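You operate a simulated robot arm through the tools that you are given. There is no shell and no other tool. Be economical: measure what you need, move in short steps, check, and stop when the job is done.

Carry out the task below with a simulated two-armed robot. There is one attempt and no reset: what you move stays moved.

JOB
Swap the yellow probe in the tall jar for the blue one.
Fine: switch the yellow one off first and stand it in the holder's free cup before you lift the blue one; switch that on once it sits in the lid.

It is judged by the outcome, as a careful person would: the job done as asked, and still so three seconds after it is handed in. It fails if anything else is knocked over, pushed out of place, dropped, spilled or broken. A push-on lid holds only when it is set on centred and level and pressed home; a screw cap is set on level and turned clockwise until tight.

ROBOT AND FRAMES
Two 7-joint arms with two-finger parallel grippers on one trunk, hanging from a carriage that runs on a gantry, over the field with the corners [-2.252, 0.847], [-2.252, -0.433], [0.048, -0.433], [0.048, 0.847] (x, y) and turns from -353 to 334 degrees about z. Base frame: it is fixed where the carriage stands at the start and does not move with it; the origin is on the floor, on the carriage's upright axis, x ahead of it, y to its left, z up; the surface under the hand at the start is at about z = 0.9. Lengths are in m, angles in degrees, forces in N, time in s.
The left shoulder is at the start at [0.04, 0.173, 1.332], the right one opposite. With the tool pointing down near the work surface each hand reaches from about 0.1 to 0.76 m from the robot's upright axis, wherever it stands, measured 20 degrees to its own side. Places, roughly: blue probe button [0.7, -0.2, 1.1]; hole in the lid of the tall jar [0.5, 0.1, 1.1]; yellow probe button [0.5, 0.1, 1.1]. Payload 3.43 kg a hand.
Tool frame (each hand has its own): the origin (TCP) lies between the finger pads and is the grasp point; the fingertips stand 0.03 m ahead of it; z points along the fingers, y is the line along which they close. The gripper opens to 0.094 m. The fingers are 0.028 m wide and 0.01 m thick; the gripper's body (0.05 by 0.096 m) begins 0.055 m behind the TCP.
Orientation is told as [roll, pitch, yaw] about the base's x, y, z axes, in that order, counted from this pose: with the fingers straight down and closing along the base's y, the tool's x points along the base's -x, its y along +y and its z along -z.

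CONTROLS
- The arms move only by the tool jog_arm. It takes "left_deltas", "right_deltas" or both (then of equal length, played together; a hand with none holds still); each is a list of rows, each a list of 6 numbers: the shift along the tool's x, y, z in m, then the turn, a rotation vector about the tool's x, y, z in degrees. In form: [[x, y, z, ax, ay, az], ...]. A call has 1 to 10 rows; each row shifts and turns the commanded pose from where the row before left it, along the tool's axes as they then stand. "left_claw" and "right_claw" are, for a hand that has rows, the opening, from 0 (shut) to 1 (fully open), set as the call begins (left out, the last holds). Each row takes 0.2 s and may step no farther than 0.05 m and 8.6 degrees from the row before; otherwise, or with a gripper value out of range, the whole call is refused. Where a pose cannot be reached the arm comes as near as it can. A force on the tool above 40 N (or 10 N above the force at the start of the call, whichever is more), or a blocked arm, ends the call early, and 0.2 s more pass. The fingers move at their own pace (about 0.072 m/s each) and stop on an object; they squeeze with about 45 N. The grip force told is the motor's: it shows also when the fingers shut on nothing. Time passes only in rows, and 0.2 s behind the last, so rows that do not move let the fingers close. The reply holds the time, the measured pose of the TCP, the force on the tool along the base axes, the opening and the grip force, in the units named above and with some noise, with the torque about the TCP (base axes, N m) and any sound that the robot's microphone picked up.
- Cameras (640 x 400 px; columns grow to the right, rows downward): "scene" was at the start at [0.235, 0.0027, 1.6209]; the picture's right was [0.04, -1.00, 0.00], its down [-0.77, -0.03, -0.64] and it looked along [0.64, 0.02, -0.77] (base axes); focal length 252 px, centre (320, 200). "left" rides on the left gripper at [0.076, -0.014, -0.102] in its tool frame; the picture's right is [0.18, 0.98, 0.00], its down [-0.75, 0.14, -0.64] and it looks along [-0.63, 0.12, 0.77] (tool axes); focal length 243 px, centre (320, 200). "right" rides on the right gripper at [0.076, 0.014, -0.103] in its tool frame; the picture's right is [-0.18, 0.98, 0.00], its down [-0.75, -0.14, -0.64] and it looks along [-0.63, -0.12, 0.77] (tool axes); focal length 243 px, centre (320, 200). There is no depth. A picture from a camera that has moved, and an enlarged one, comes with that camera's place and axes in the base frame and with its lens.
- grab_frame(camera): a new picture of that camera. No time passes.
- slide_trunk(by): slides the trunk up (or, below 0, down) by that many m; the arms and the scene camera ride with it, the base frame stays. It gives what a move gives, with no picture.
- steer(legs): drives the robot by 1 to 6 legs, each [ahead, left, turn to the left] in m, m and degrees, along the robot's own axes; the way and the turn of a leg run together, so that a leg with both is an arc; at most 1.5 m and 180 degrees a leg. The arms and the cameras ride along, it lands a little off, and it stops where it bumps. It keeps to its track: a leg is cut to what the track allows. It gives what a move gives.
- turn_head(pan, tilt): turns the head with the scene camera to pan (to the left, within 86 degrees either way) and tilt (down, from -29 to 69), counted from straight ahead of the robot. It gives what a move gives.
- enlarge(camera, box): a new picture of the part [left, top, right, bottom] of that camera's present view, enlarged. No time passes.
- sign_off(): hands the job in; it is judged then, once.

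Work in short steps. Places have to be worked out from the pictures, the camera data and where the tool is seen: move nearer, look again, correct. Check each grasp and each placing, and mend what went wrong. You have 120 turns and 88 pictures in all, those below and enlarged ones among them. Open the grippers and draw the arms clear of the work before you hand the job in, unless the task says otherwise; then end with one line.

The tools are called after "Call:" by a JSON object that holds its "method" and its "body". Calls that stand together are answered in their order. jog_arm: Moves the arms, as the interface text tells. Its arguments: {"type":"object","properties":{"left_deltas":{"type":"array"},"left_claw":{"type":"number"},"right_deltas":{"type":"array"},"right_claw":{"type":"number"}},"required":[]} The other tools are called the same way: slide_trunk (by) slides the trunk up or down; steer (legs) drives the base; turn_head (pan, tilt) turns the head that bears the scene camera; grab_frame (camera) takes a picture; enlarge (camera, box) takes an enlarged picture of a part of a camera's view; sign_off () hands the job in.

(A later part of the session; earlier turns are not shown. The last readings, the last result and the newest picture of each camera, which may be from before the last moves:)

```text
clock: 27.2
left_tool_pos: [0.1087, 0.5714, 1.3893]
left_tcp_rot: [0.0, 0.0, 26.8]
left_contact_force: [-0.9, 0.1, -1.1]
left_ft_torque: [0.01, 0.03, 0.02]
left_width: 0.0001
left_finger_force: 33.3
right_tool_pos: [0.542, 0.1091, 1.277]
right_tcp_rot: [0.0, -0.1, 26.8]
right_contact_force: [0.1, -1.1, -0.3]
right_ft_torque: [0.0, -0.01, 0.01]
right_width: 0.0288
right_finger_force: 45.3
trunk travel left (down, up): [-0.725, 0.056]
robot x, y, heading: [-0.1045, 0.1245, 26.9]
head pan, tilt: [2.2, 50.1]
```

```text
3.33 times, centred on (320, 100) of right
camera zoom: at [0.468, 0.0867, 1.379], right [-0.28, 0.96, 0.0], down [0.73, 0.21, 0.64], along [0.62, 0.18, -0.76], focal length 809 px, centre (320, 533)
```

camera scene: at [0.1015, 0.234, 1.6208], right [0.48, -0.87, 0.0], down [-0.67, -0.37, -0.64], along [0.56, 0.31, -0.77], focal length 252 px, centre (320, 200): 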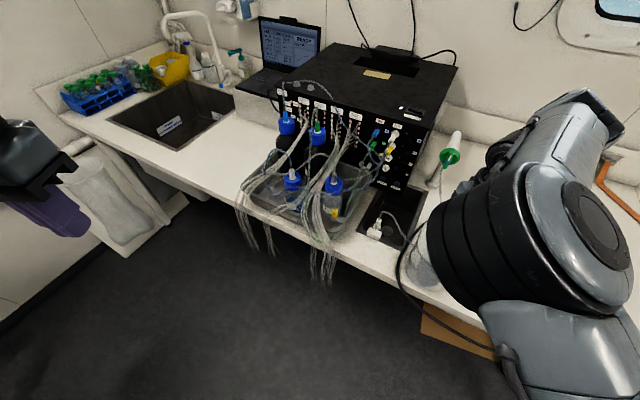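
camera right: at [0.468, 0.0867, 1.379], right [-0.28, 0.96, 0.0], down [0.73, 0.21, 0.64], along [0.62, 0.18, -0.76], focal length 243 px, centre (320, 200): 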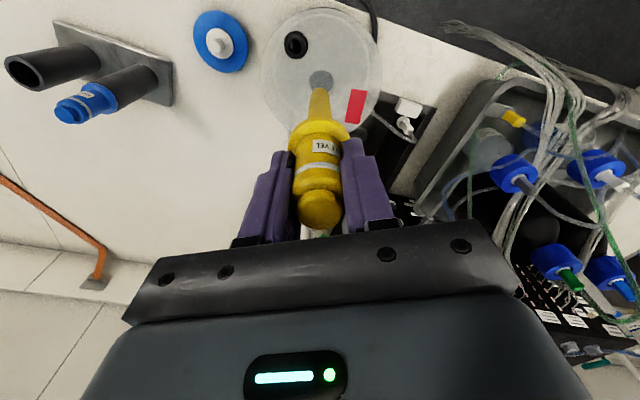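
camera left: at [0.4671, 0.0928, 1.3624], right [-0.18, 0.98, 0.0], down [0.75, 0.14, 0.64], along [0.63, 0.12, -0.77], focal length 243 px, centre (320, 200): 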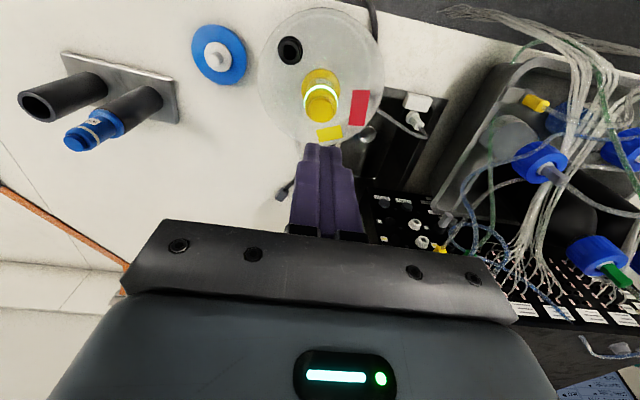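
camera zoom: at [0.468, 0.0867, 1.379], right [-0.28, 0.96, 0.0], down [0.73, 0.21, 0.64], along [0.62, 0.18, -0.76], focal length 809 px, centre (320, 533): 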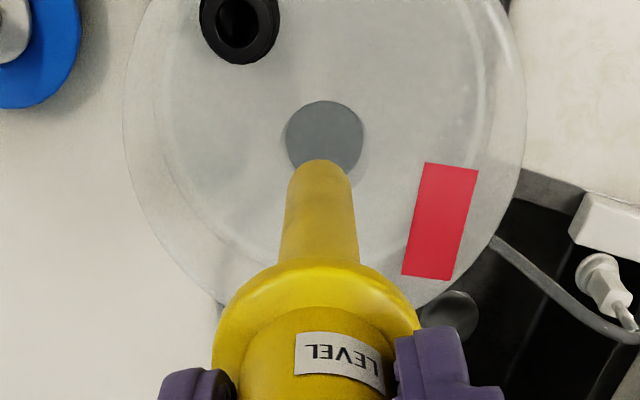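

Fully out; its tip hangs about 0.16 m below the TCP, and the lid hole shows at about (0.543, 0.109). I raise it further for clearance and then drive over toward the free cup.

Call:
{"method": "jog_arm", "body": {"right_deltas": [[0, 0, -0.03, 0, 0, 0], [0, 0, -0.03, 0, 0, 0], [0, 0, -0.025, 0, 0, 0], [0, 0, 0, 0, 0, 0]]}}

Call:
{"method": "steer", "body": {"legs": [[-0.0723, -0.36, 0]]}}

Call:
{"method": "grab_frame", "body": {"camera": "right"}}

Call:
{"method": "grab_frame", "body": {"camera": "scene"}}

```text
clock: 28.2
left_tool_pos: [0.1087, 0.5722, 1.3878]
left_tcp_rot: [0.0, -0.1, 26.8]
left_contact_force: [0.2, 0.0, 0.3]
left_ft_torque: [0.0, 0.0, -0.01]
left_width: 0.0002
left_finger_force: 33.3
right_tool_pos: [0.5435, 0.1066, 1.3615]
right_tcp_rot: [0.0, -0.2, 26.8]
right_contact_force: [-0.5, -0.9, -0.9]
right_ft_torque: [0.0, 0.01, -0.03]
right_width: 0.0286
right_finger_force: 45.0
trunk travel left (down, up): [-0.725, 0.056]
robot x, y, heading: [-0.1065, 0.1248, 26.8]
head pan, tilt: [2.2, 50.1]
```

```text
clock: 30.6
left_tool_pos: [0.204, 0.2181, 1.3893]
left_tcp_rot: [0.1, -0.1, 27.0]
left_contact_force: [-1.2, 0.5, -0.8]
left_ft_torque: [-0.04, 0.03, 0.0]
left_width: 0.0002
left_finger_force: 33.4
right_tool_pos: [0.641, -0.245, 1.3623]
right_tcp_rot: [0.0, -0.2, 26.9]
right_contact_force: [0.7, -0.1, -0.5]
right_ft_torque: [0.01, 0.0, -0.01]
right_width: 0.0287
right_finger_force: 44.2
trunk travel left (down, up): [-0.725, 0.056]
robot x, y, heading: [-0.0104, -0.2299, 26.8]
head pan, tilt: [2.2, 50.1]
```

```text
53 pictures are left
camera right: at [0.5664, -0.267, 1.4644], right [-0.28, 0.96, 0.0], down [0.73, 0.21, 0.64], along [0.62, 0.18, -0.76], focal length 243 px, centre (320, 200)
```

right: 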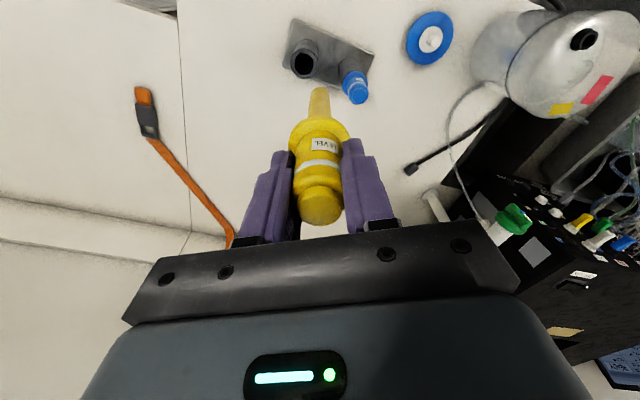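

```text
52 pictures are left
camera scene: at [0.1974, -0.1201, 1.6208], right [0.49, -0.87, 0.0], down [-0.67, -0.37, -0.64], along [0.56, 0.31, -0.77], focal length 252 px, centre (320, 200)
```

scene: 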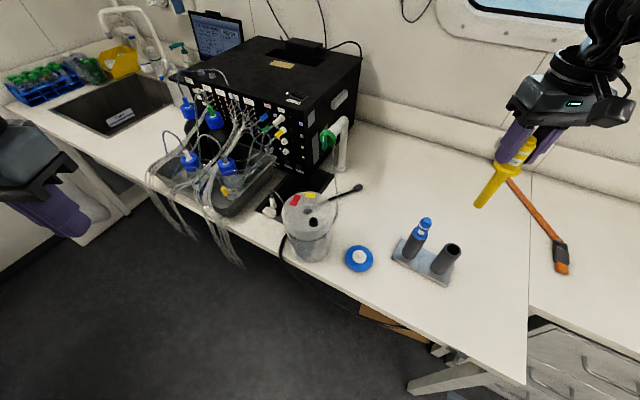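

Good views of the holder from both cameras. I enlarge each to pin down the free cup's mouth and the probe tip.

Call:
{"method": "enlarge", "body": {"camera": "scene", "box": [380, 160, 540, 290]}}

Call:
{"method": "enlarge", "body": {"camera": "right", "box": [250, 10, 400, 130]}}

```text
3.08 times, centred on (460, 225) of scene
camera zoom: at [0.1974, -0.1201, 1.6208], right [0.49, -0.87, 0.0], down [-0.67, -0.37, -0.64], along [0.56, 0.31, -0.77], focal length 776 px, centre (-111, 123)
```

zoom: 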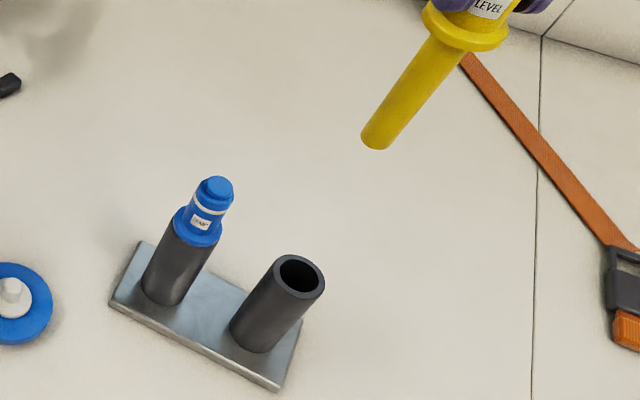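

```text
3.33 times, centred on (325, 70) of right
camera zoom: at [0.5664, -0.267, 1.4644], right [-0.28, 0.96, 0.0], down [0.73, 0.21, 0.64], along [0.62, 0.18, -0.76], focal length 809 px, centre (303, 633)
```

zoom: 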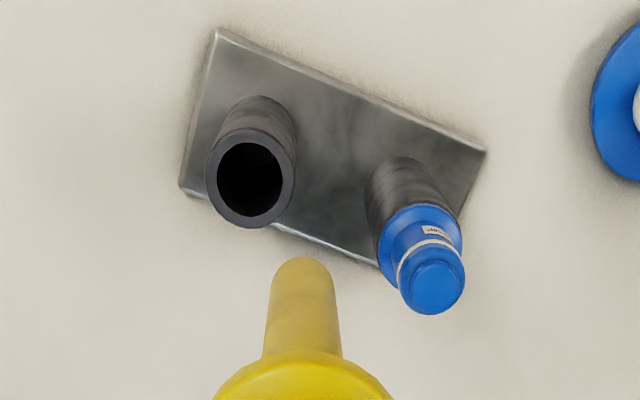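

Both views give the cup mouth at about (0.657, -0.269, 1.02) and the stem tip about 0.152 below the TCP. I shift over it and lower until the tip is some 8 cm above it.

Call:
{"method": "jog_arm", "body": {"right_deltas": [[-0.0034, -0.0287, 0, 0, 0, 0], [0, 0, 0.04, 0, 0, 0], [0, 0, 0.04, 0, 0, 0], [0, 0, 0.03, 0, 0, 0], [0, 0, 0, 0, 0, 0]]}}

Call:
{"method": "enlarge", "body": {"camera": "scene", "box": [380, 160, 540, 290]}}

Call:
{"method": "enlarge", "body": {"camera": "right", "box": [250, 10, 400, 130]}}

```text
clock: 31.8
left_tool_pos: [0.2035, 0.2185, 1.3881]
left_tcp_rot: [-0.1, 0.0, 27.0]
left_contact_force: [0.2, 0.2, -0.1]
left_ft_torque: [-0.02, 0.02, 0.0]
left_width: 0.0
left_finger_force: 32.9
right_tool_pos: [0.658, -0.2707, 1.2503]
right_tcp_rot: [0.0, -0.2, 27.0]
right_contact_force: [-0.4, 0.7, -1.1]
right_ft_torque: [0.02, -0.03, 0.02]
right_width: 0.0286
right_finger_force: 44.9
trunk travel left (down, up): [-0.725, 0.056]
robot x, y, heading: [-0.0104, -0.2315, 27.4]
head pan, tilt: [2.2, 50.1]
```

```text
3.08 times, centred on (460, 225) of scene
camera zoom: at [0.1974, -0.1201, 1.6208], right [0.49, -0.87, 0.0], down [-0.67, -0.37, -0.64], along [0.56, 0.31, -0.77], focal length 776 px, centre (-111, 123)
```

zoom: 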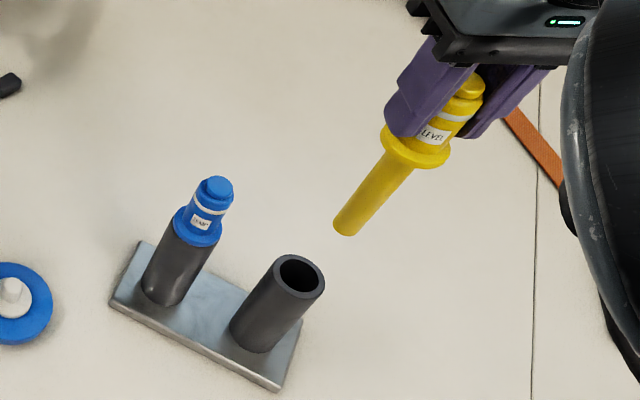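

```text
3.33 times, centred on (325, 70) of right
camera zoom: at [0.5834, -0.2932, 1.3537], right [-0.28, 0.96, 0.0], down [0.73, 0.21, 0.64], along [0.62, 0.18, -0.76], focal length 809 px, centre (303, 633)
```

zoom: 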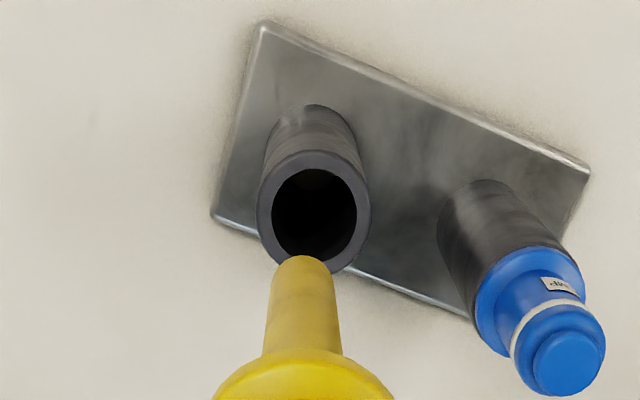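

The stem tip hangs at about (0.654, -0.2725, 1.10), so it needs about 3 mm forward and 3 mm left. I apply that and lower 5 cm, staying above the rim.

Call:
{"method": "jog_arm", "body": {"right_deltas": [[-0.003, 0.003, 0.02, 0, 0, 0], [0, 0, 0.03, 0, 0, 0], [0, 0, 0, 0, 0, 0]]}}

Call:
{"method": "enlarge", "body": {"camera": "scene", "box": [400, 200, 500, 280]}}

Call:
{"method": "enlarge", "body": {"camera": "right", "box": [260, 40, 380, 136]}}

```text
clock: 32.5
left_tool_pos: [0.2041, 0.2175, 1.3898]
left_tcp_rot: [0.1, 0.0, 27.1]
left_contact_force: [0.0, -1.3, -0.4]
left_ft_torque: [0.02, 0.03, -0.02]
left_width: 0.0003
left_finger_force: 33.0
right_tool_pos: [0.6601, -0.2665, 1.202]
right_tcp_rot: [0.0, -0.1, 26.8]
right_contact_force: [0.0, -0.1, -0.7]
right_ft_torque: [0.03, 0.02, 0.02]
right_width: 0.0283
right_finger_force: 44.8
trunk travel left (down, up): [-0.725, 0.056]
robot x, y, heading: [-0.0106, -0.2297, 27.2]
head pan, tilt: [2.2, 50.1]
```

```text
5.00 times, centred on (450, 240) of scene
camera zoom: at [0.1974, -0.1201, 1.6208], right [0.49, -0.87, 0.0], down [-0.67, -0.37, -0.64], along [0.56, 0.31, -0.77], focal length 1260 px, centre (-330, 0)
```

zoom: 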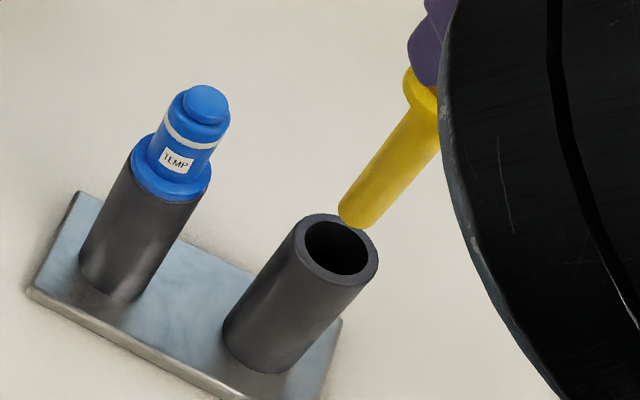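

```text
4.17 times, centred on (320, 88) of right
camera zoom: at [0.585, -0.2878, 1.3047], right [-0.28, 0.96, 0.0], down [0.73, 0.21, 0.64], along [0.62, 0.18, -0.76], focal length 1011 px, centre (320, 667)
```

zoom: 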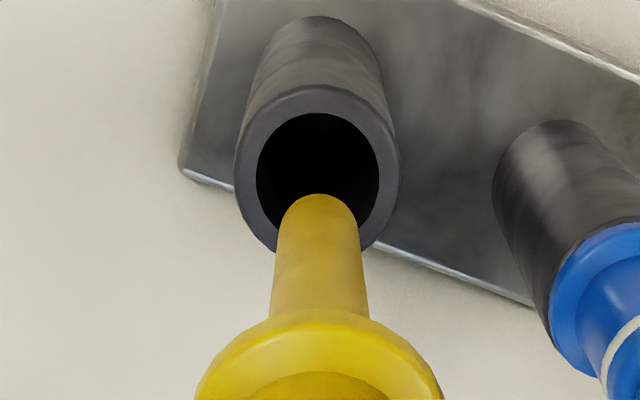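

The stem axis and cup mouth agree within a couple of mm; I nudge 2 mm back and lower 4 cm into the cup, watching force.

Call:
{"method": "jog_arm", "body": {"right_deltas": [[0.002, 0, 0.01, 0, 0, 0], [0, 0, 0.015, 0, 0, 0], [0, 0, 0.015, 0, 0, 0], [0, 0, 0, 0, 0, 0]]}}

Call:
{"method": "enlarge", "body": {"camera": "right", "box": [260, 40, 380, 136]}}

Call:
{"method": "enlarge", "body": {"camera": "scene", "box": [400, 200, 500, 280]}}

```text
clock: 33.5
left_tool_pos: [0.2036, 0.2177, 1.3873]
left_tcp_rot: [0.0, 0.0, 27.1]
left_contact_force: [0.6, 0.4, -0.4]
left_ft_torque: [0.03, -0.04, 0.0]
left_width: 0.0001
left_finger_force: 33.5
right_tool_pos: [0.6597, -0.2644, 1.1613]
right_tcp_rot: [0.0, -0.3, 26.9]
right_contact_force: [-0.2, 0.1, -0.2]
right_ft_torque: [0.01, 0.01, 0.01]
right_width: 0.0286
right_finger_force: 45.0
trunk travel left (down, up): [-0.725, 0.056]
robot x, y, heading: [-0.009, -0.2294, 27.1]
head pan, tilt: [2.2, 50.1]
```

```text
4.17 times, centred on (320, 88) of right
camera zoom: at [0.5836, -0.2876, 1.2634], right [-0.28, 0.96, 0.0], down [0.73, 0.21, 0.64], along [0.62, 0.18, -0.76], focal length 1011 px, centre (320, 667)
```

zoom: 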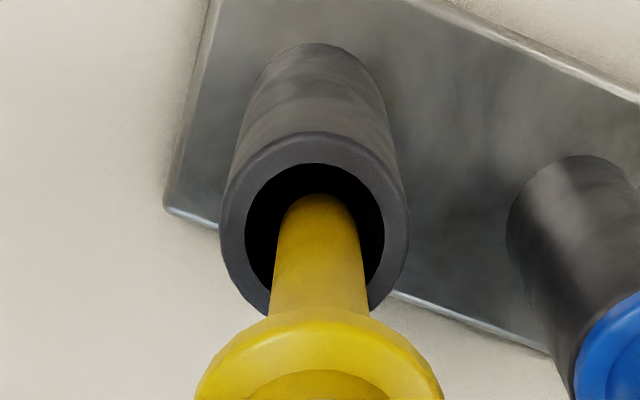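

```text
5.00 times, centred on (450, 240) of scene
camera zoom: at [0.1974, -0.1201, 1.6208], right [0.49, -0.87, 0.0], down [-0.67, -0.37, -0.64], along [0.56, 0.31, -0.77], focal length 1260 px, centre (-330, 0)
```

zoom: 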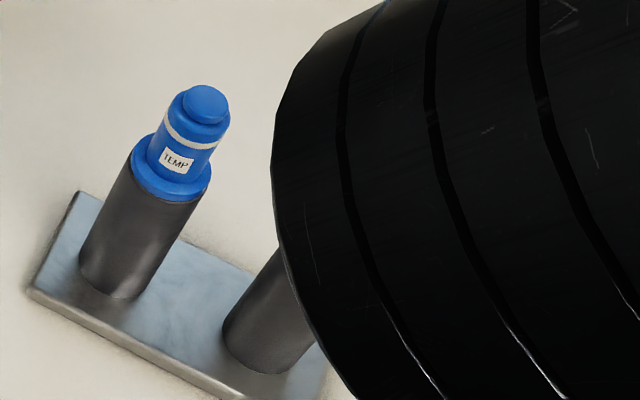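

The tip is inside the mouth, centred, no force. I lower on, gently.

Call:
{"method": "jog_arm", "body": {"right_deltas": [[0, 0, 0.01, 0, 0, 0], [0, 0, 0.01, 0, 0, 0], [0, 0, 0.01, 0, 0, 0], [0, 0, 0, 0, 0, 0]]}}

Call:
{"method": "enlarge", "body": {"camera": "right", "box": [260, 40, 380, 136]}}

```text
clock: 34.5
left_tool_pos: [0.2037, 0.2181, 1.3886]
left_tcp_rot: [0.1, 0.1, 27.0]
left_contact_force: [0.4, 0.9, 0.5]
left_ft_torque: [-0.06, -0.01, 0.0]
left_width: 0.0001
left_finger_force: 33.3
right_tool_pos: [0.6575, -0.2645, 1.1292]
right_tcp_rot: [-0.1, -0.2, 26.9]
right_contact_force: [0.8, 0.1, -0.1]
right_ft_torque: [-0.01, 0.01, 0.0]
right_width: 0.0285
right_finger_force: 44.8
trunk travel left (down, up): [-0.725, 0.056]
robot x, y, heading: [-0.0124, -0.2302, 27.0]
head pan, tilt: [2.2, 50.1]
```

```text
4.17 times, centred on (320, 88) of right
camera zoom: at [0.582, -0.2869, 1.2327], right [-0.28, 0.96, 0.0], down [0.73, 0.21, 0.64], along [0.62, 0.18, -0.76], focal length 1011 px, centre (320, 667)
```

zoom: 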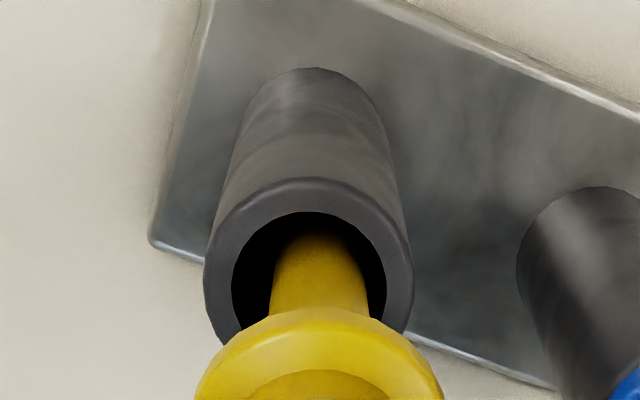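

The stem is going in, about 2 mm right of the cup's middle; I nudge it left and lower a further 4 cm.

Call:
{"method": "jog_arm", "body": {"right_deltas": [[0, -0.002, 0.01, 0, 0, 0], [0, 0, 0.01, 0, 0, 0], [0, 0, 0.01, 0, 0, 0], [0, 0, 0.005, 0, 0, 0], [0, 0, 0, 0, 0, 0]]}}

Call:
{"method": "enlarge", "body": {"camera": "right", "box": [230, 50, 410, 200]}}

```text
clock: 35.8
left_tool_pos: [0.2038, 0.2186, 1.3892]
left_tcp_rot: [0.0, -0.1, 27.0]
left_contact_force: [-0.1, -0.4, -0.8]
left_ft_torque: [0.04, -0.02, 0.0]
left_width: 0.0
left_finger_force: 33.0
right_tool_pos: [0.6582, -0.2697, 1.0966]
right_tcp_rot: [0.0, -0.2, 27.0]
right_contact_force: [0.3, -0.1, -1.3]
right_ft_torque: [0.03, 0.01, 0.0]
right_width: 0.0284
right_finger_force: 44.7
trunk travel left (down, up): [-0.725, 0.056]
robot x, y, heading: [-0.0073, -0.2305, 26.8]
head pan, tilt: [2.2, 50.1]
```

```text
2.67 times, centred on (320, 125) of right
camera zoom: at [0.5843, -0.2907, 1.1994], right [-0.28, 0.96, 0.0], down [0.73, 0.21, 0.64], along [0.62, 0.18, -0.76], focal length 647 px, centre (320, 400)
```

zoom: 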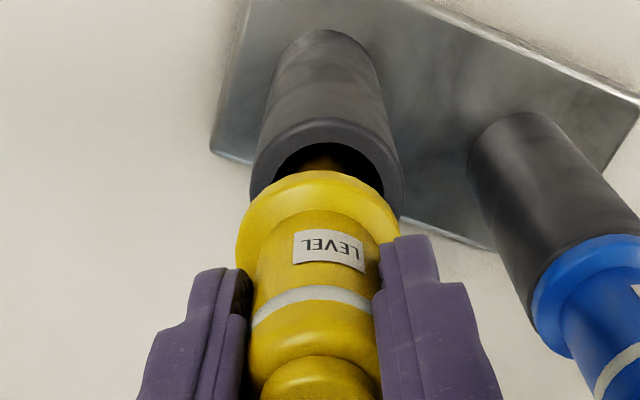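

Nearly home; I lower with smaller steps until the flange meets the rim.

Call:
{"method": "jog_arm", "body": {"right_deltas": [[0, 0, 0.006, 0, 0, 0], [0, 0, 0.005, 0, 0, 0], [0, 0, 0.004, 0, 0, 0], [0, 0, 0.003, 0, 0, 0], [0, 0, 0, 0, 0, 0]]}}

Call:
{"method": "enlarge", "body": {"camera": "right", "box": [230, 50, 410, 200]}}

```text
clock: 37.0
left_tool_pos: [0.2049, 0.2184, 1.3884]
left_tcp_rot: [0.0, -0.1, 27.0]
left_contact_force: [0.1, -0.4, -0.5]
left_ft_torque: [0.0, 0.02, -0.01]
left_width: 0.0
left_finger_force: 33.0
right_tool_pos: [0.6583, -0.2679, 1.0782]
right_tcp_rot: [0.0, -0.1, 27.0]
right_contact_force: [0.1, -0.7, 0.1]
right_ft_torque: [0.01, 0.01, 0.01]
right_width: 0.0287
right_finger_force: 45.4
trunk travel left (down, up): [-0.725, 0.056]
robot x, y, heading: [-0.014, -0.232, 26.9]
head pan, tilt: [2.2, 50.1]
```

```text
2.67 times, centred on (320, 125) of right
camera zoom: at [0.5838, -0.2891, 1.1813], right [-0.28, 0.96, 0.0], down [0.73, 0.21, 0.64], along [0.62, 0.18, -0.76], focal length 647 px, centre (320, 400)
```

zoom: 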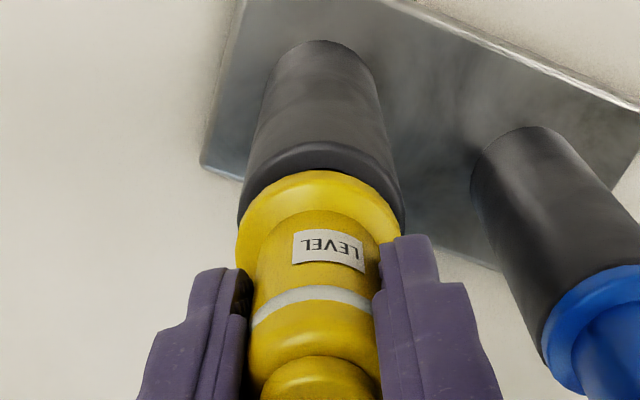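

Well centred, about a centimetre to go.

Call:
{"method": "jog_arm", "body": {"right_deltas": [[0, 0, 0.003, 0, 0, 0], [0, 0, 0.003, 0, 0, 0], [0, 0, 0.003, 0, 0, 0], [0, 0, 0, 0, 0, 0]]}}

Call:
{"method": "enlarge", "body": {"camera": "right", "box": [230, 50, 410, 200]}}

```text
clock: 38.1
left_tool_pos: [0.2035, 0.2178, 1.3878]
left_tcp_rot: [-0.1, -0.1, 26.9]
left_contact_force: [0.2, 0.1, 0.2]
left_ft_torque: [0.03, -0.03, 0.01]
left_width: 0.0001
left_finger_force: 32.8
right_tool_pos: [0.6588, -0.267, 1.0728]
right_tcp_rot: [-0.1, -0.3, 27.1]
right_contact_force: [-4.5, -0.9, 11.9]
right_ft_torque: [-0.01, 0.13, -0.07]
right_width: 0.0284
right_finger_force: 44.9
trunk travel left (down, up): [-0.725, 0.056]
robot x, y, heading: [-0.0098, -0.227, 27.0]
head pan, tilt: [2.2, 50.1]
stopped in row 4 (right hand): the force on the tool passed its limit at 41 N (the readings are from after the stop); the commanded pose is now the measured one
```

```text
2.67 times, centred on (320, 125) of right
camera zoom: at [0.5841, -0.2891, 1.1754], right [-0.28, 0.96, 0.0], down [0.73, 0.21, 0.65], along [0.62, 0.18, -0.76], focal length 647 px, centre (320, 400)
```

zoom: 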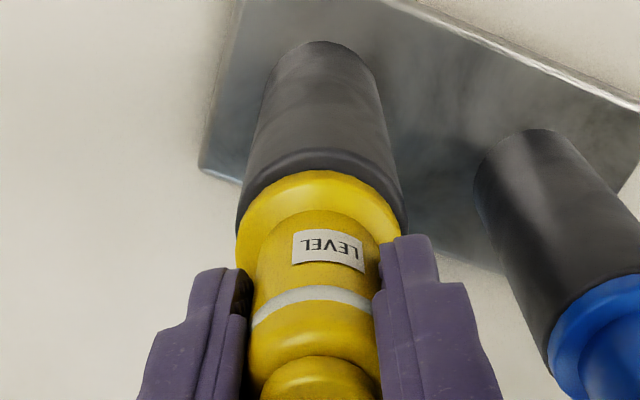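

Firm contact with the flange at rim height: the flange is seated (TCP minus 0.052 gives the rim at 1.021, which matches). I release and rise straight up.

Call:
{"method": "jog_arm", "body": {"right_deltas": [[0, 0, 0, 0, 0, 0], [0, 0, 0, 0, 0, 0], [0, 0, 0, 0, 0, 0], [0, 0, -0.02, 0, 0, 0], [0, 0, -0.03, 0, 0, 0], [0, 0, -0.04, 0, 0, 0], [0, 0, -0.04, 0, 0, 0], [0, 0, 0, 0, 0, 0]], "right_claw": 0.6}}

Call:
{"method": "grab_frame", "body": {"camera": "right"}}

Call:
{"method": "grab_frame", "body": {"camera": "scene"}}

```text
clock: 39.9
left_tool_pos: [0.2043, 0.2191, 1.3891]
left_tcp_rot: [0.1, 0.1, 27.0]
left_contact_force: [0.3, 0.5, 0.6]
left_ft_torque: [-0.02, -0.01, 0.0]
left_width: 0.0001
left_finger_force: 32.7
right_tool_pos: [0.66, -0.2654, 1.2]
right_tcp_rot: [-0.1, -0.2, 27.0]
right_contact_force: [-0.6, 0.5, 0.6]
right_ft_torque: [0.0, 0.01, -0.01]
right_width: 0.0566
right_finger_force: 0.0
trunk travel left (down, up): [-0.725, 0.056]
robot x, y, heading: [-0.0086, -0.231, 27.1]
head pan, tilt: [2.2, 50.1]
```

```text
39 pictures are left
camera right: at [0.5844, -0.2869, 1.3031], right [-0.28, 0.96, 0.0], down [0.73, 0.21, 0.64], along [0.62, 0.18, -0.76], focal length 243 px, centre (320, 200)
```

right: 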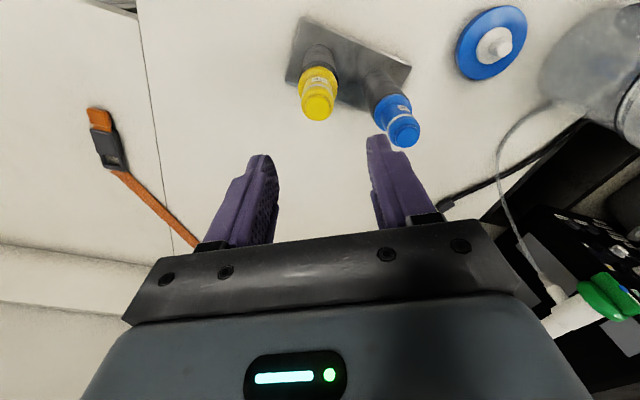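

```text
38 pictures are left
camera scene: at [0.1973, -0.1201, 1.6209], right [0.49, -0.87, 0.0], down [-0.67, -0.37, -0.64], along [0.56, 0.31, -0.77], focal length 252 px, centre (320, 200)
```

scene: 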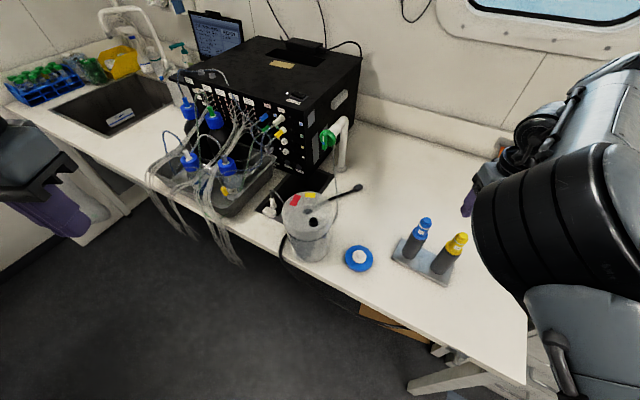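

The yellow probe stands in the free cup and the blue one is undisturbed at about (0.656, -0.184). I drive the carriage so that the open hand is above the blue probe.

Call:
{"method": "steer", "body": {"legs": [[0.0343, 0.0739, 0]]}}

Call:
{"method": "grab_frame", "body": {"camera": "right"}}

```text
clock: 41.0
left_tool_pos: [0.1992, 0.298, 1.3881]
left_tcp_rot: [-0.1, 0.1, 26.9]
left_contact_force: [-0.2, -1.0, 0.3]
left_ft_torque: [0.02, 0.01, 0.03]
left_width: 0.0001
left_finger_force: 33.3
right_tool_pos: [0.6549, -0.1848, 1.2001]
right_tcp_rot: [0.1, -0.1, 27.0]
right_contact_force: [0.6, -0.3, 0.0]
right_ft_torque: [0.01, -0.01, -0.06]
right_width: 0.0564
right_finger_force: 0.0
trunk travel left (down, up): [-0.725, 0.056]
robot x, y, heading: [-0.0136, -0.1513, 27.3]
head pan, tilt: [2.2, 50.1]
```

```text
37 pictures are left
camera right: at [0.5802, -0.2075, 1.3027], right [-0.28, 0.96, 0.0], down [0.73, 0.21, 0.64], along [0.62, 0.18, -0.76], focal length 243 px, centre (320, 200)
```

right: 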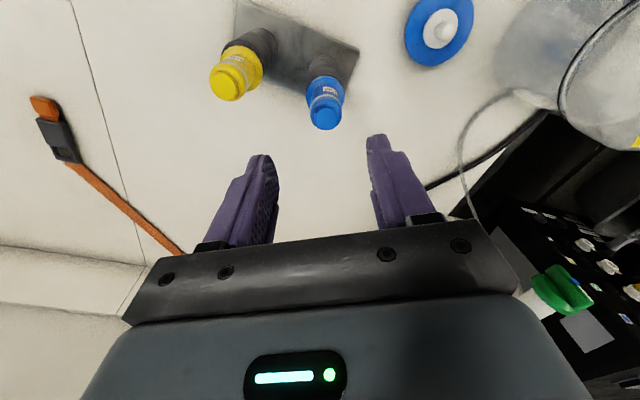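

The button projects to about (0.658, -0.180). I correct by 3 mm and lower 7 cm so the fingers start to straddle it.

Call:
{"method": "jog_arm", "body": {"right_deltas": [[-0.003, 0.0025, 0.03, 0, 0, 0], [0, 0, 0.02, 0, 0, 0], [0, 0, 0.02, 0, 0, 0], [0, 0, 0, 0, 0, 0]]}}

Call:
{"method": "enlarge", "body": {"camera": "right", "box": [220, 60, 420, 260]}}

```text
clock: 42.0
left_tool_pos: [0.2004, 0.2982, 1.3892]
left_tcp_rot: [0.1, -0.1, 26.8]
left_contact_force: [0.7, -0.2, -0.4]
left_ft_torque: [-0.03, -0.02, 0.01]
left_width: 0.0
left_finger_force: 33.3
right_tool_pos: [0.656, -0.1828, 1.1289]
right_tcp_rot: [0.1, -0.2, 26.9]
right_contact_force: [-0.2, 0.0, 0.0]
right_ft_torque: [0.02, -0.01, 0.02]
right_width: 0.0563
right_finger_force: 0.0
trunk travel left (down, up): [-0.725, 0.056]
robot x, y, heading: [-0.0179, -0.1505, 26.8]
head pan, tilt: [2.2, 50.1]
```

```text
2.00 times, centred on (320, 160) of right
camera zoom: at [0.5813, -0.2047, 1.2315], right [-0.28, 0.96, 0.0], down [0.73, 0.21, 0.64], along [0.62, 0.18, -0.76], focal length 485 px, centre (320, 280)
```

zoom: 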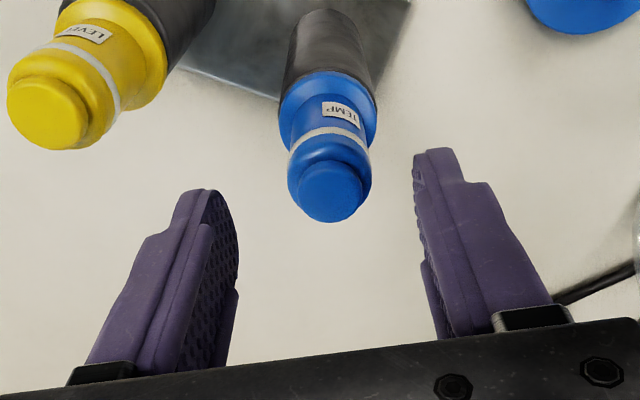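

Centred laterally; I go 4 mm further forward and lower 4 cm.

Call:
{"method": "jog_arm", "body": {"right_deltas": [[-0.004, 0.0005, 0.015, 0, 0, 0], [0, 0, 0.015, 0, 0, 0], [0, 0, 0.01, 0, 0, 0], [0, 0, 0, 0, 0, 0]]}}

Call:
{"method": "enlarge", "body": {"camera": "right", "box": [220, 60, 420, 260]}}

```text
clock: 43.0
left_tool_pos: [0.2003, 0.2972, 1.3892]
left_tcp_rot: [0.0, 0.0, 27.0]
left_contact_force: [0.3, 0.0, 0.5]
left_ft_torque: [-0.01, 0.0, 0.03]
left_width: 0.0
left_finger_force: 33.4
right_tool_pos: [0.66, -0.1798, 1.0905]
right_tcp_rot: [0.1, -0.2, 26.8]
right_contact_force: [1.0, 0.1, -0.6]
right_ft_torque: [0.03, 0.01, 0.01]
right_width: 0.0563
right_finger_force: 0.1
trunk travel left (down, up): [-0.725, 0.056]
robot x, y, heading: [-0.0147, -0.1463, 27.0]
head pan, tilt: [2.2, 50.1]
```

```text
2.00 times, centred on (320, 160) of right
camera zoom: at [0.5856, -0.2025, 1.1925], right [-0.28, 0.96, 0.0], down [0.73, 0.21, 0.64], along [0.62, 0.18, -0.76], focal length 485 px, centre (320, 280)
```

zoom: 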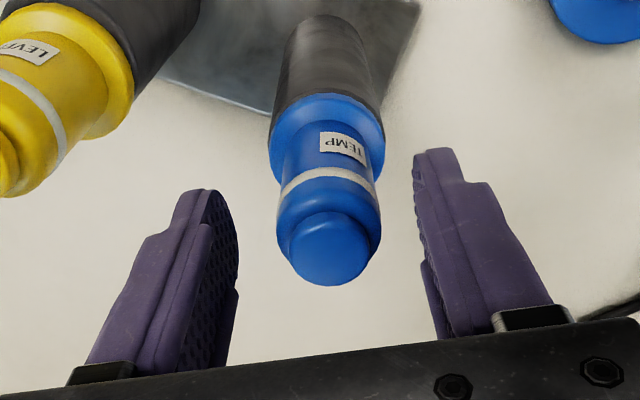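

Well lined up; I lower 17 mm to the same grip height as before and close.

Call:
{"method": "jog_arm", "body": {"right_deltas": [[-0.001, 0.0005, 0.01, 0, 0, 0], [0, 0, 0.007, 0, 0, 0], [0, 0, 0, 0, 0, 0]]}}

Call:
{"method": "jog_arm", "body": {"right_deltas": [[0, 0, 0, 0, 0, 0], [0, 0, 0, 0, 0, 0], [0, 0, 0, 0, 0, 0], [0, 0, 0, 0, 0, 0]], "right_claw": 0}}

Call:
{"method": "enlarge", "body": {"camera": "right", "box": [220, 60, 420, 260]}}

```text
clock: 43.8
left_tool_pos: [0.1995, 0.2978, 1.3891]
left_tcp_rot: [0.0, 0.0, 26.9]
left_contact_force: [0.4, -0.8, -0.1]
left_ft_torque: [-0.02, -0.04, 0.03]
left_width: 0.0
left_finger_force: 32.5
right_tool_pos: [0.6616, -0.1802, 1.0744]
right_tcp_rot: [0.0, -0.3, 26.9]
right_contact_force: [0.3, 0.5, -0.8]
right_ft_torque: [-0.02, 0.01, 0.0]
right_width: 0.0564
right_finger_force: 0.1
trunk travel left (down, up): [-0.725, 0.056]
robot x, y, heading: [-0.015, -0.1501, 27.0]
head pan, tilt: [2.2, 50.1]
```

```text
clock: 44.8
left_tool_pos: [0.1993, 0.2981, 1.3889]
left_tcp_rot: [0.0, 0.0, 27.0]
left_contact_force: [0.2, 1.2, 0.0]
left_ft_torque: [0.01, -0.01, -0.01]
left_width: 0.0003
left_finger_force: 32.8
right_tool_pos: [0.6609, -0.18, 1.074]
right_tcp_rot: [0.0, -0.2, 26.9]
right_contact_force: [0.0, 1.4, 0.5]
right_ft_torque: [0.07, -0.02, 0.04]
right_width: 0.0289
right_finger_force: 45.0
trunk travel left (down, up): [-0.725, 0.056]
robot x, y, heading: [-0.0114, -0.1495, 26.9]
head pan, tilt: [2.2, 50.1]
```

```text
2.00 times, centred on (320, 160) of right
camera zoom: at [0.5861, -0.2016, 1.1766], right [-0.28, 0.96, 0.0], down [0.73, 0.21, 0.64], along [0.62, 0.18, -0.76], focal length 485 px, centre (320, 280)
```

zoom: 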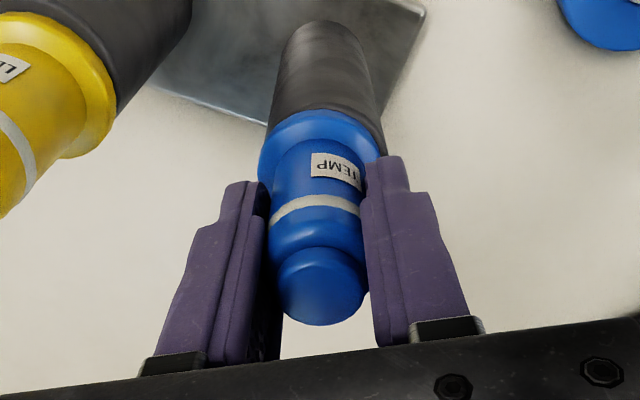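

Gripped on the body at 28.9 mm. I lift it straight up out of the cup, first a little, then the rest to about 1.36.

Call:
{"method": "jog_arm", "body": {"right_deltas": [[0, 0, -0.005, 0, 0, 0], [0, 0, -0.015, 0, 0, 0], [0, 0, -0.02, 0, 0, 0], [0, 0, -0.03, 0, 0, 0], [0, 0, -0.04, 0, 0, 0], [0, 0, -0.04, 0, 0, 0], [0, 0, -0.04, 0, 0, 0], [0, 0, -0.05, 0, 0, 0], [0, 0, -0.045, 0, 0, 0], [0, 0, 0, 0, 0, 0]]}}

Call:
{"method": "grab_frame", "body": {"camera": "scene"}}

Call:
{"method": "grab_frame", "body": {"camera": "right"}}

```text
clock: 47.0
left_tool_pos: [0.2007, 0.2975, 1.3893]
left_tcp_rot: [0.0, 0.0, 26.8]
left_contact_force: [-0.9, 0.0, -0.7]
left_ft_torque: [-0.02, -0.02, 0.01]
left_width: 0.0001
left_finger_force: 33.1
right_tool_pos: [0.6589, -0.1782, 1.3592]
right_tcp_rot: [0.1, -0.1, 26.9]
right_contact_force: [-0.1, -0.1, -0.8]
right_ft_torque: [0.0, -0.04, 0.0]
right_width: 0.0289
right_finger_force: 44.8
trunk travel left (down, up): [-0.725, 0.056]
robot x, y, heading: [-0.0147, -0.1486, 27.0]
head pan, tilt: [2.2, 50.1]
```

```text
33 pictures are left
camera scene: at [0.1931, -0.0406, 1.6209], right [0.49, -0.87, 0.0], down [-0.67, -0.37, -0.64], along [0.56, 0.31, -0.77], focal length 252 px, centre (320, 200)
```

scene: 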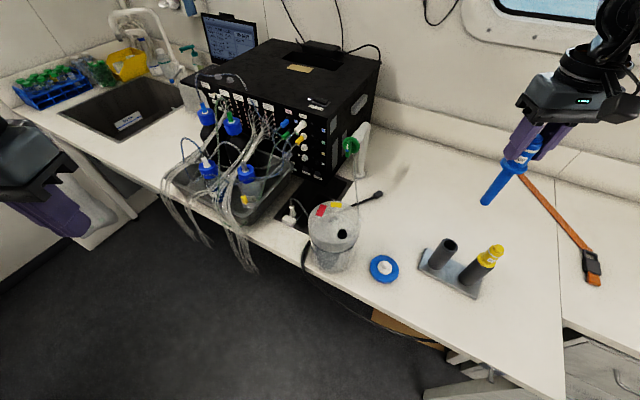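

```text
32 pictures are left
camera right: at [0.5833, -0.2012, 1.4616], right [-0.28, 0.96, 0.0], down [0.73, 0.21, 0.65], along [0.62, 0.18, -0.76], focal length 243 px, centre (320, 200)
```

right: 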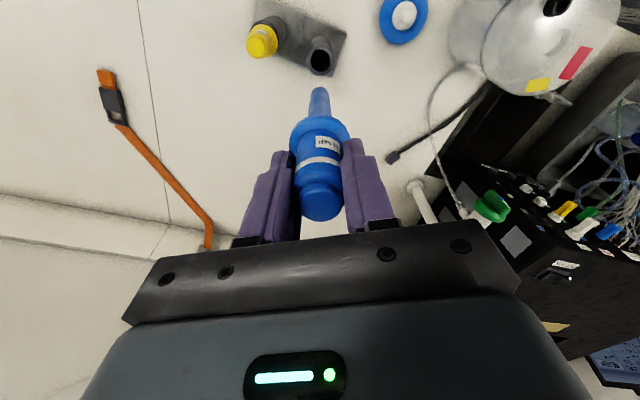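

Out cleanly. I drive to the jar, aiming for the TCP place where I had gripped the yellow one (0.544, 0.109).

Call:
{"method": "steer", "body": {"legs": [[0.0278, 0.308, 0]]}}

Call:
{"method": "jog_arm", "body": {"right_deltas": [[0, 0, 0.03, 0, 0, 0], [0, 0, 0.03, 0, 0, 0], [0, 0, 0, 0, 0, 0]]}}

Call:
{"method": "enlarge", "body": {"camera": "right", "box": [260, 40, 380, 160]}}

Call:
{"method": "grab_frame", "body": {"camera": "scene"}}

```text
clock: 49.1
left_tool_pos: [0.088, 0.5827, 1.3885]
left_tcp_rot: [0.0, 0.0, 26.8]
left_contact_force: [0.2, 0.1, -1.1]
left_ft_torque: [0.04, 0.02, 0.0]
left_width: 0.0002
left_finger_force: 32.9
right_tool_pos: [0.5461, 0.1071, 1.358]
right_tcp_rot: [0.0, -0.2, 26.8]
right_contact_force: [-0.7, -0.6, -1.2]
right_ft_torque: [-0.02, -0.01, -0.01]
right_width: 0.0289
right_finger_force: 44.9
trunk travel left (down, up): [-0.725, 0.056]
robot x, y, heading: [-0.1265, 0.1367, 26.7]
head pan, tilt: [2.2, 50.1]
```

```text
clock: 49.9
left_tool_pos: [0.0863, 0.5814, 1.3884]
left_tcp_rot: [0.0, 0.0, 26.8]
left_contact_force: [-0.7, -0.6, 0.0]
left_ft_torque: [-0.03, 0.0, 0.0]
left_width: 0.0001
left_finger_force: 33.6
right_tool_pos: [0.5431, 0.1041, 1.2984]
right_tcp_rot: [0.0, -0.2, 26.8]
right_contact_force: [0.3, 0.4, -1.0]
right_ft_torque: [-0.01, -0.03, -0.01]
right_width: 0.0289
right_finger_force: 45.6
trunk travel left (down, up): [-0.725, 0.056]
robot x, y, heading: [-0.1305, 0.1327, 26.8]
head pan, tilt: [2.2, 50.1]
```

```text
3.33 times, centred on (320, 100) of right
camera zoom: at [0.4667, 0.0818, 1.401], right [-0.28, 0.96, 0.0], down [0.73, 0.21, 0.64], along [0.62, 0.18, -0.76], focal length 809 px, centre (320, 533)
```

zoom: 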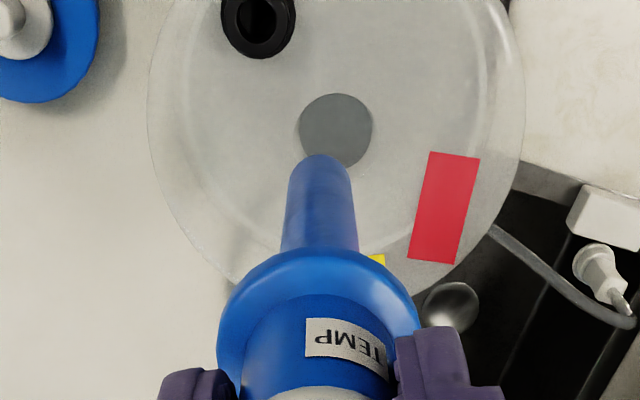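

```text
30 pictures are left
camera scene: at [0.0795, 0.2451, 1.6208], right [0.48, -0.87, 0.0], down [-0.67, -0.37, -0.64], along [0.56, 0.31, -0.77], focal length 252 px, centre (320, 200)
```

scene: 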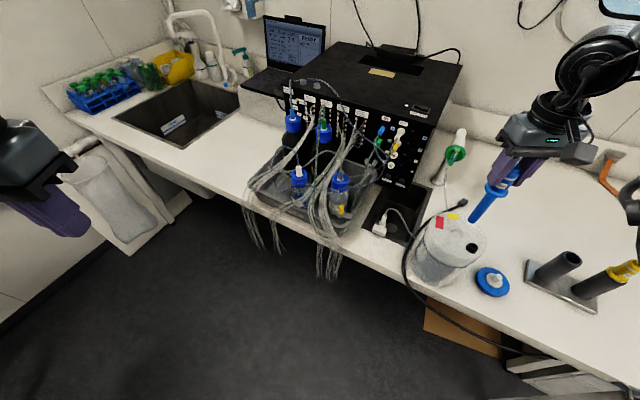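

Compared with the yellow probe's view just after extraction, the stem needs about 5 mm to the right and 5 to 6 mm forward. I apply that and lower 4 cm, staying above the lid.

Call:
{"method": "jog_arm", "body": {"right_deltas": [[-0.0055, 0.005, 0, 0, 0, 0], [0, 0, 0.02, 0, 0, 0], [0, 0, 0.018, 0, 0, 0], [0, 0, 0, 0, 0, 0]]}}

Call:
{"method": "enlarge", "body": {"camera": "right", "box": [260, 40, 380, 160]}}

Call:
{"method": "enlarge", "body": {"camera": "scene", "box": [400, 180, 510, 290]}}

```text
clock: 50.9
left_tool_pos: [0.0854, 0.5832, 1.3878]
left_tcp_rot: [0.0, -0.1, 26.8]
left_contact_force: [0.5, -0.7, 0.4]
left_ft_torque: [0.01, 0.04, 0.0]
left_width: 0.0
left_finger_force: 33.4
right_tool_pos: [0.5466, 0.1108, 1.2595]
right_tcp_rot: [0.1, -0.1, 26.8]
right_contact_force: [0.8, -0.4, -0.9]
right_ft_torque: [0.02, 0.0, -0.02]
right_width: 0.0287
right_finger_force: 44.9
trunk travel left (down, up): [-0.725, 0.056]
robot x, y, heading: [-0.1283, 0.1328, 26.8]
head pan, tilt: [2.2, 50.1]
```

```text
3.33 times, centred on (320, 100) of right
camera zoom: at [0.4717, 0.0887, 1.3618], right [-0.28, 0.96, 0.0], down [0.73, 0.21, 0.64], along [0.62, 0.18, -0.76], focal length 809 px, centre (320, 533)
```

zoom: 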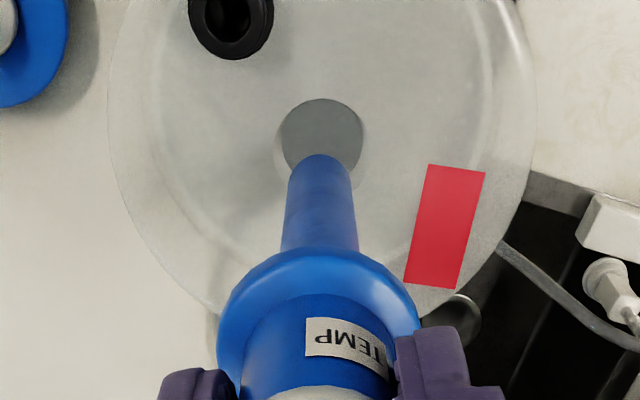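

```text
3.64 times, centred on (455, 235) of scene
camera zoom: at [0.0795, 0.2451, 1.6208], right [0.48, -0.87, 0.0], down [-0.67, -0.37, -0.64], along [0.56, 0.31, -0.77], focal length 917 px, centre (-171, 73)
```

zoom: 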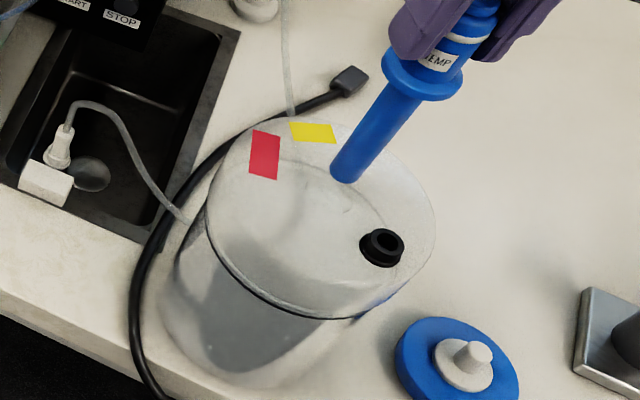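

Laterally aligned; by depth the stem is about 2 to 3 mm too far forward. I back off 2.5 mm and lower 2 cm, to just above the lid.

Call:
{"method": "jog_arm", "body": {"right_deltas": [[0.0025, 0.0005, 0.01, 0, 0, 0], [0, 0, 0.01, 0, 0, 0], [0, 0, 0, 0, 0, 0]]}}

Call:
{"method": "enlarge", "body": {"camera": "right", "box": [280, 60, 360, 120]}}

Call:
{"method": "enlarge", "body": {"camera": "scene", "box": [425, 200, 505, 260]}}

```text
clock: 51.7
left_tool_pos: [0.086, 0.5838, 1.3879]
left_tcp_rot: [0.1, 0.0, 26.8]
left_contact_force: [-0.6, -0.6, -0.1]
left_ft_torque: [-0.03, 0.04, -0.01]
left_width: 0.0001
left_finger_force: 32.8
right_tool_pos: [0.5443, 0.1105, 1.2409]
right_tcp_rot: [-0.1, -0.1, 26.8]
right_contact_force: [-0.1, 0.3, -0.2]
right_ft_torque: [-0.02, 0.03, -0.02]
right_width: 0.0287
right_finger_force: 45.4
trunk travel left (down, up): [-0.725, 0.056]
robot x, y, heading: [-0.1291, 0.1353, 27.1]
head pan, tilt: [2.2, 50.1]
```

```text
6.67 times, centred on (320, 90) of right
camera zoom: at [0.4695, 0.0889, 1.343], right [-0.28, 0.96, 0.0], down [0.73, 0.21, 0.65], along [0.62, 0.18, -0.76], focal length 1618 px, centre (320, 933)
```

zoom: 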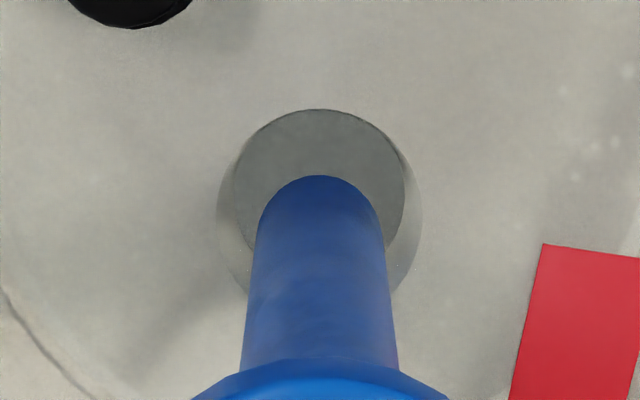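

```text
6.67 times, centred on (465, 230) of scene
camera zoom: at [0.0795, 0.2451, 1.6208], right [0.48, -0.87, 0.0], down [-0.67, -0.37, -0.64], along [0.56, 0.31, -0.77], focal length 1681 px, centre (-647, 0)
```

zoom: 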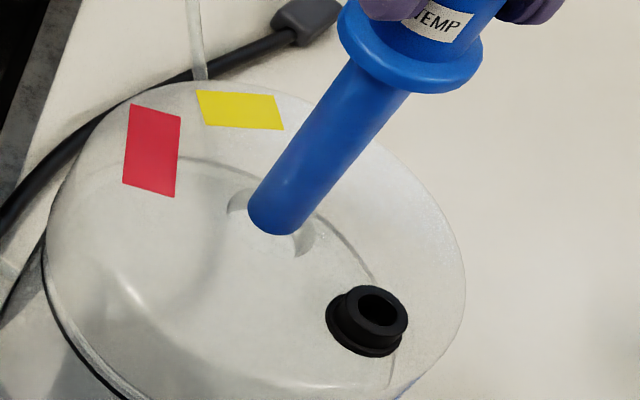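

Both views show the stem over the hole within about a millimetre or two. I lower it in 1 cm steps into the hole.

Call:
{"method": "jog_arm", "body": {"right_deltas": [[0, 0, 0.01, 0, 0, 0], [0, 0, 0.01, 0, 0, 0], [0, 0, 0.01, 0, 0, 0], [0, 0, 0.01, 0, 0, 0], [0, 0, 0, 0, 0, 0]]}}

Call:
{"method": "enlarge", "body": {"camera": "right", "box": [260, 60, 380, 150]}}

Call:
{"method": "enlarge", "body": {"camera": "scene", "box": [425, 200, 505, 260]}}

```text
clock: 52.9
left_tool_pos: [0.0864, 0.583, 1.3891]
left_tcp_rot: [-0.1, 0.0, 26.9]
left_contact_force: [-0.4, 0.4, -1.2]
left_ft_torque: [0.0, 0.02, 0.0]
left_width: 0.0
left_finger_force: 32.8
right_tool_pos: [0.5473, 0.112, 1.1995]
right_tcp_rot: [0.0, -0.2, 26.7]
right_contact_force: [0.3, -0.1, -1.2]
right_ft_torque: [-0.04, 0.0, 0.0]
right_width: 0.0286
right_finger_force: 45.1
trunk travel left (down, up): [-0.725, 0.056]
robot x, y, heading: [-0.1282, 0.1363, 26.8]
head pan, tilt: [2.2, 50.1]
```

```text
4.44 times, centred on (320, 105) of right
camera zoom: at [0.4707, 0.0901, 1.3024], right [-0.28, 0.96, 0.0], down [0.73, 0.21, 0.64], along [0.62, 0.18, -0.76], focal length 1078 px, centre (320, 622)
```

zoom: 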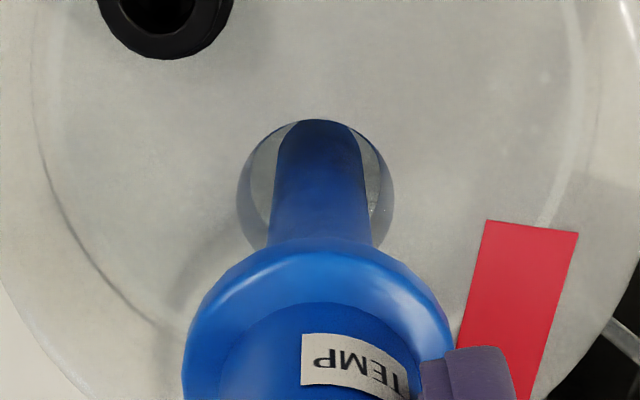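

```text
6.67 times, centred on (465, 230) of scene
camera zoom: at [0.0795, 0.2451, 1.6208], right [0.48, -0.87, 0.0], down [-0.67, -0.37, -0.64], along [0.56, 0.31, -0.77], focal length 1681 px, centre (-647, 0)
```

zoom: 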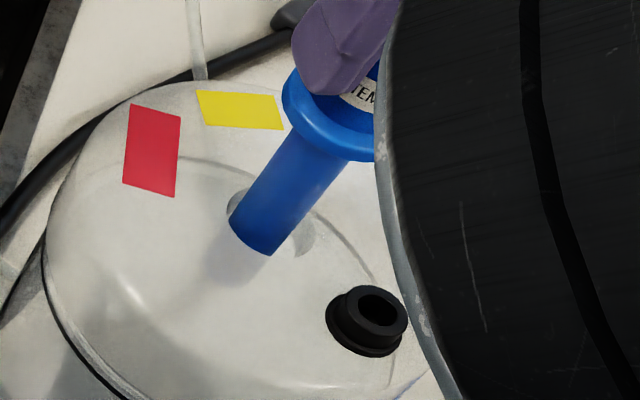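

The stem is in the hole, free and centred. I lower further, slowing at the end.

Call:
{"method": "jog_arm", "body": {"right_deltas": [[0, 0, 0.012, 0, 0, 0], [0, 0, 0.012, 0, 0, 0], [0, 0, 0.012, 0, 0, 0], [0, 0, 0.01, 0, 0, 0], [0, 0, 0, 0, 0, 0]]}}

Call:
{"method": "enlarge", "body": {"camera": "right", "box": [240, 60, 400, 180]}}

```text
clock: 54.1
left_tool_pos: [0.0878, 0.5827, 1.3889]
left_tcp_rot: [-0.1, 0.1, 26.9]
left_contact_force: [-0.7, 0.6, 0.2]
left_ft_torque: [0.01, -0.02, 0.0]
left_width: 0.0
left_finger_force: 33.3
right_tool_pos: [0.5466, 0.1116, 1.1546]
right_tcp_rot: [0.0, 0.0, 26.9]
right_contact_force: [-6.6, -3.3, 0.4]
right_ft_torque: [-0.42, 0.65, -0.02]
right_width: 0.0287
right_finger_force: 44.9
trunk travel left (down, up): [-0.725, 0.056]
robot x, y, heading: [-0.1281, 0.137, 27.0]
head pan, tilt: [2.2, 50.1]
```

```text
3.33 times, centred on (320, 120) of right
camera zoom: at [0.4708, 0.0899, 1.2576], right [-0.28, 0.96, 0.0], down [0.74, 0.21, 0.64], along [0.62, 0.18, -0.77], focal length 809 px, centre (320, 467)
```

zoom: 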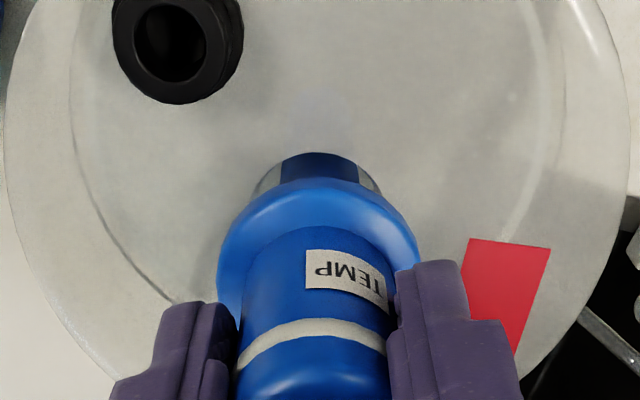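

A sideways force of about 7 N pushes the hand backward: we are a bit too far forward. I back off 2.5 mm and read again.

Call:
{"method": "jog_arm", "body": {"right_deltas": [[0.0015, 0, 0, 0, 0, 0], [0.001, 0, 0, 0, 0, 0], [0, 0, 0, 0, 0, 0]]}}

```text
clock: 54.9
left_tool_pos: [0.0865, 0.5828, 1.389]
left_tcp_rot: [-0.1, -0.1, 26.9]
left_contact_force: [0.4, -0.5, 0.5]
left_ft_torque: [0.04, -0.04, 0.04]
left_width: 0.0
left_finger_force: 33.1
right_tool_pos: [0.5437, 0.1109, 1.1547]
right_tcp_rot: [0.0, -0.2, 26.8]
right_contact_force: [-0.4, -0.1, -0.3]
right_ft_torque: [0.03, 0.01, 0.01]
right_width: 0.0287
right_finger_force: 45.2
trunk travel left (down, up): [-0.725, 0.056]
robot x, y, heading: [-0.1271, 0.1358, 26.7]
head pan, tilt: [2.2, 50.1]
```

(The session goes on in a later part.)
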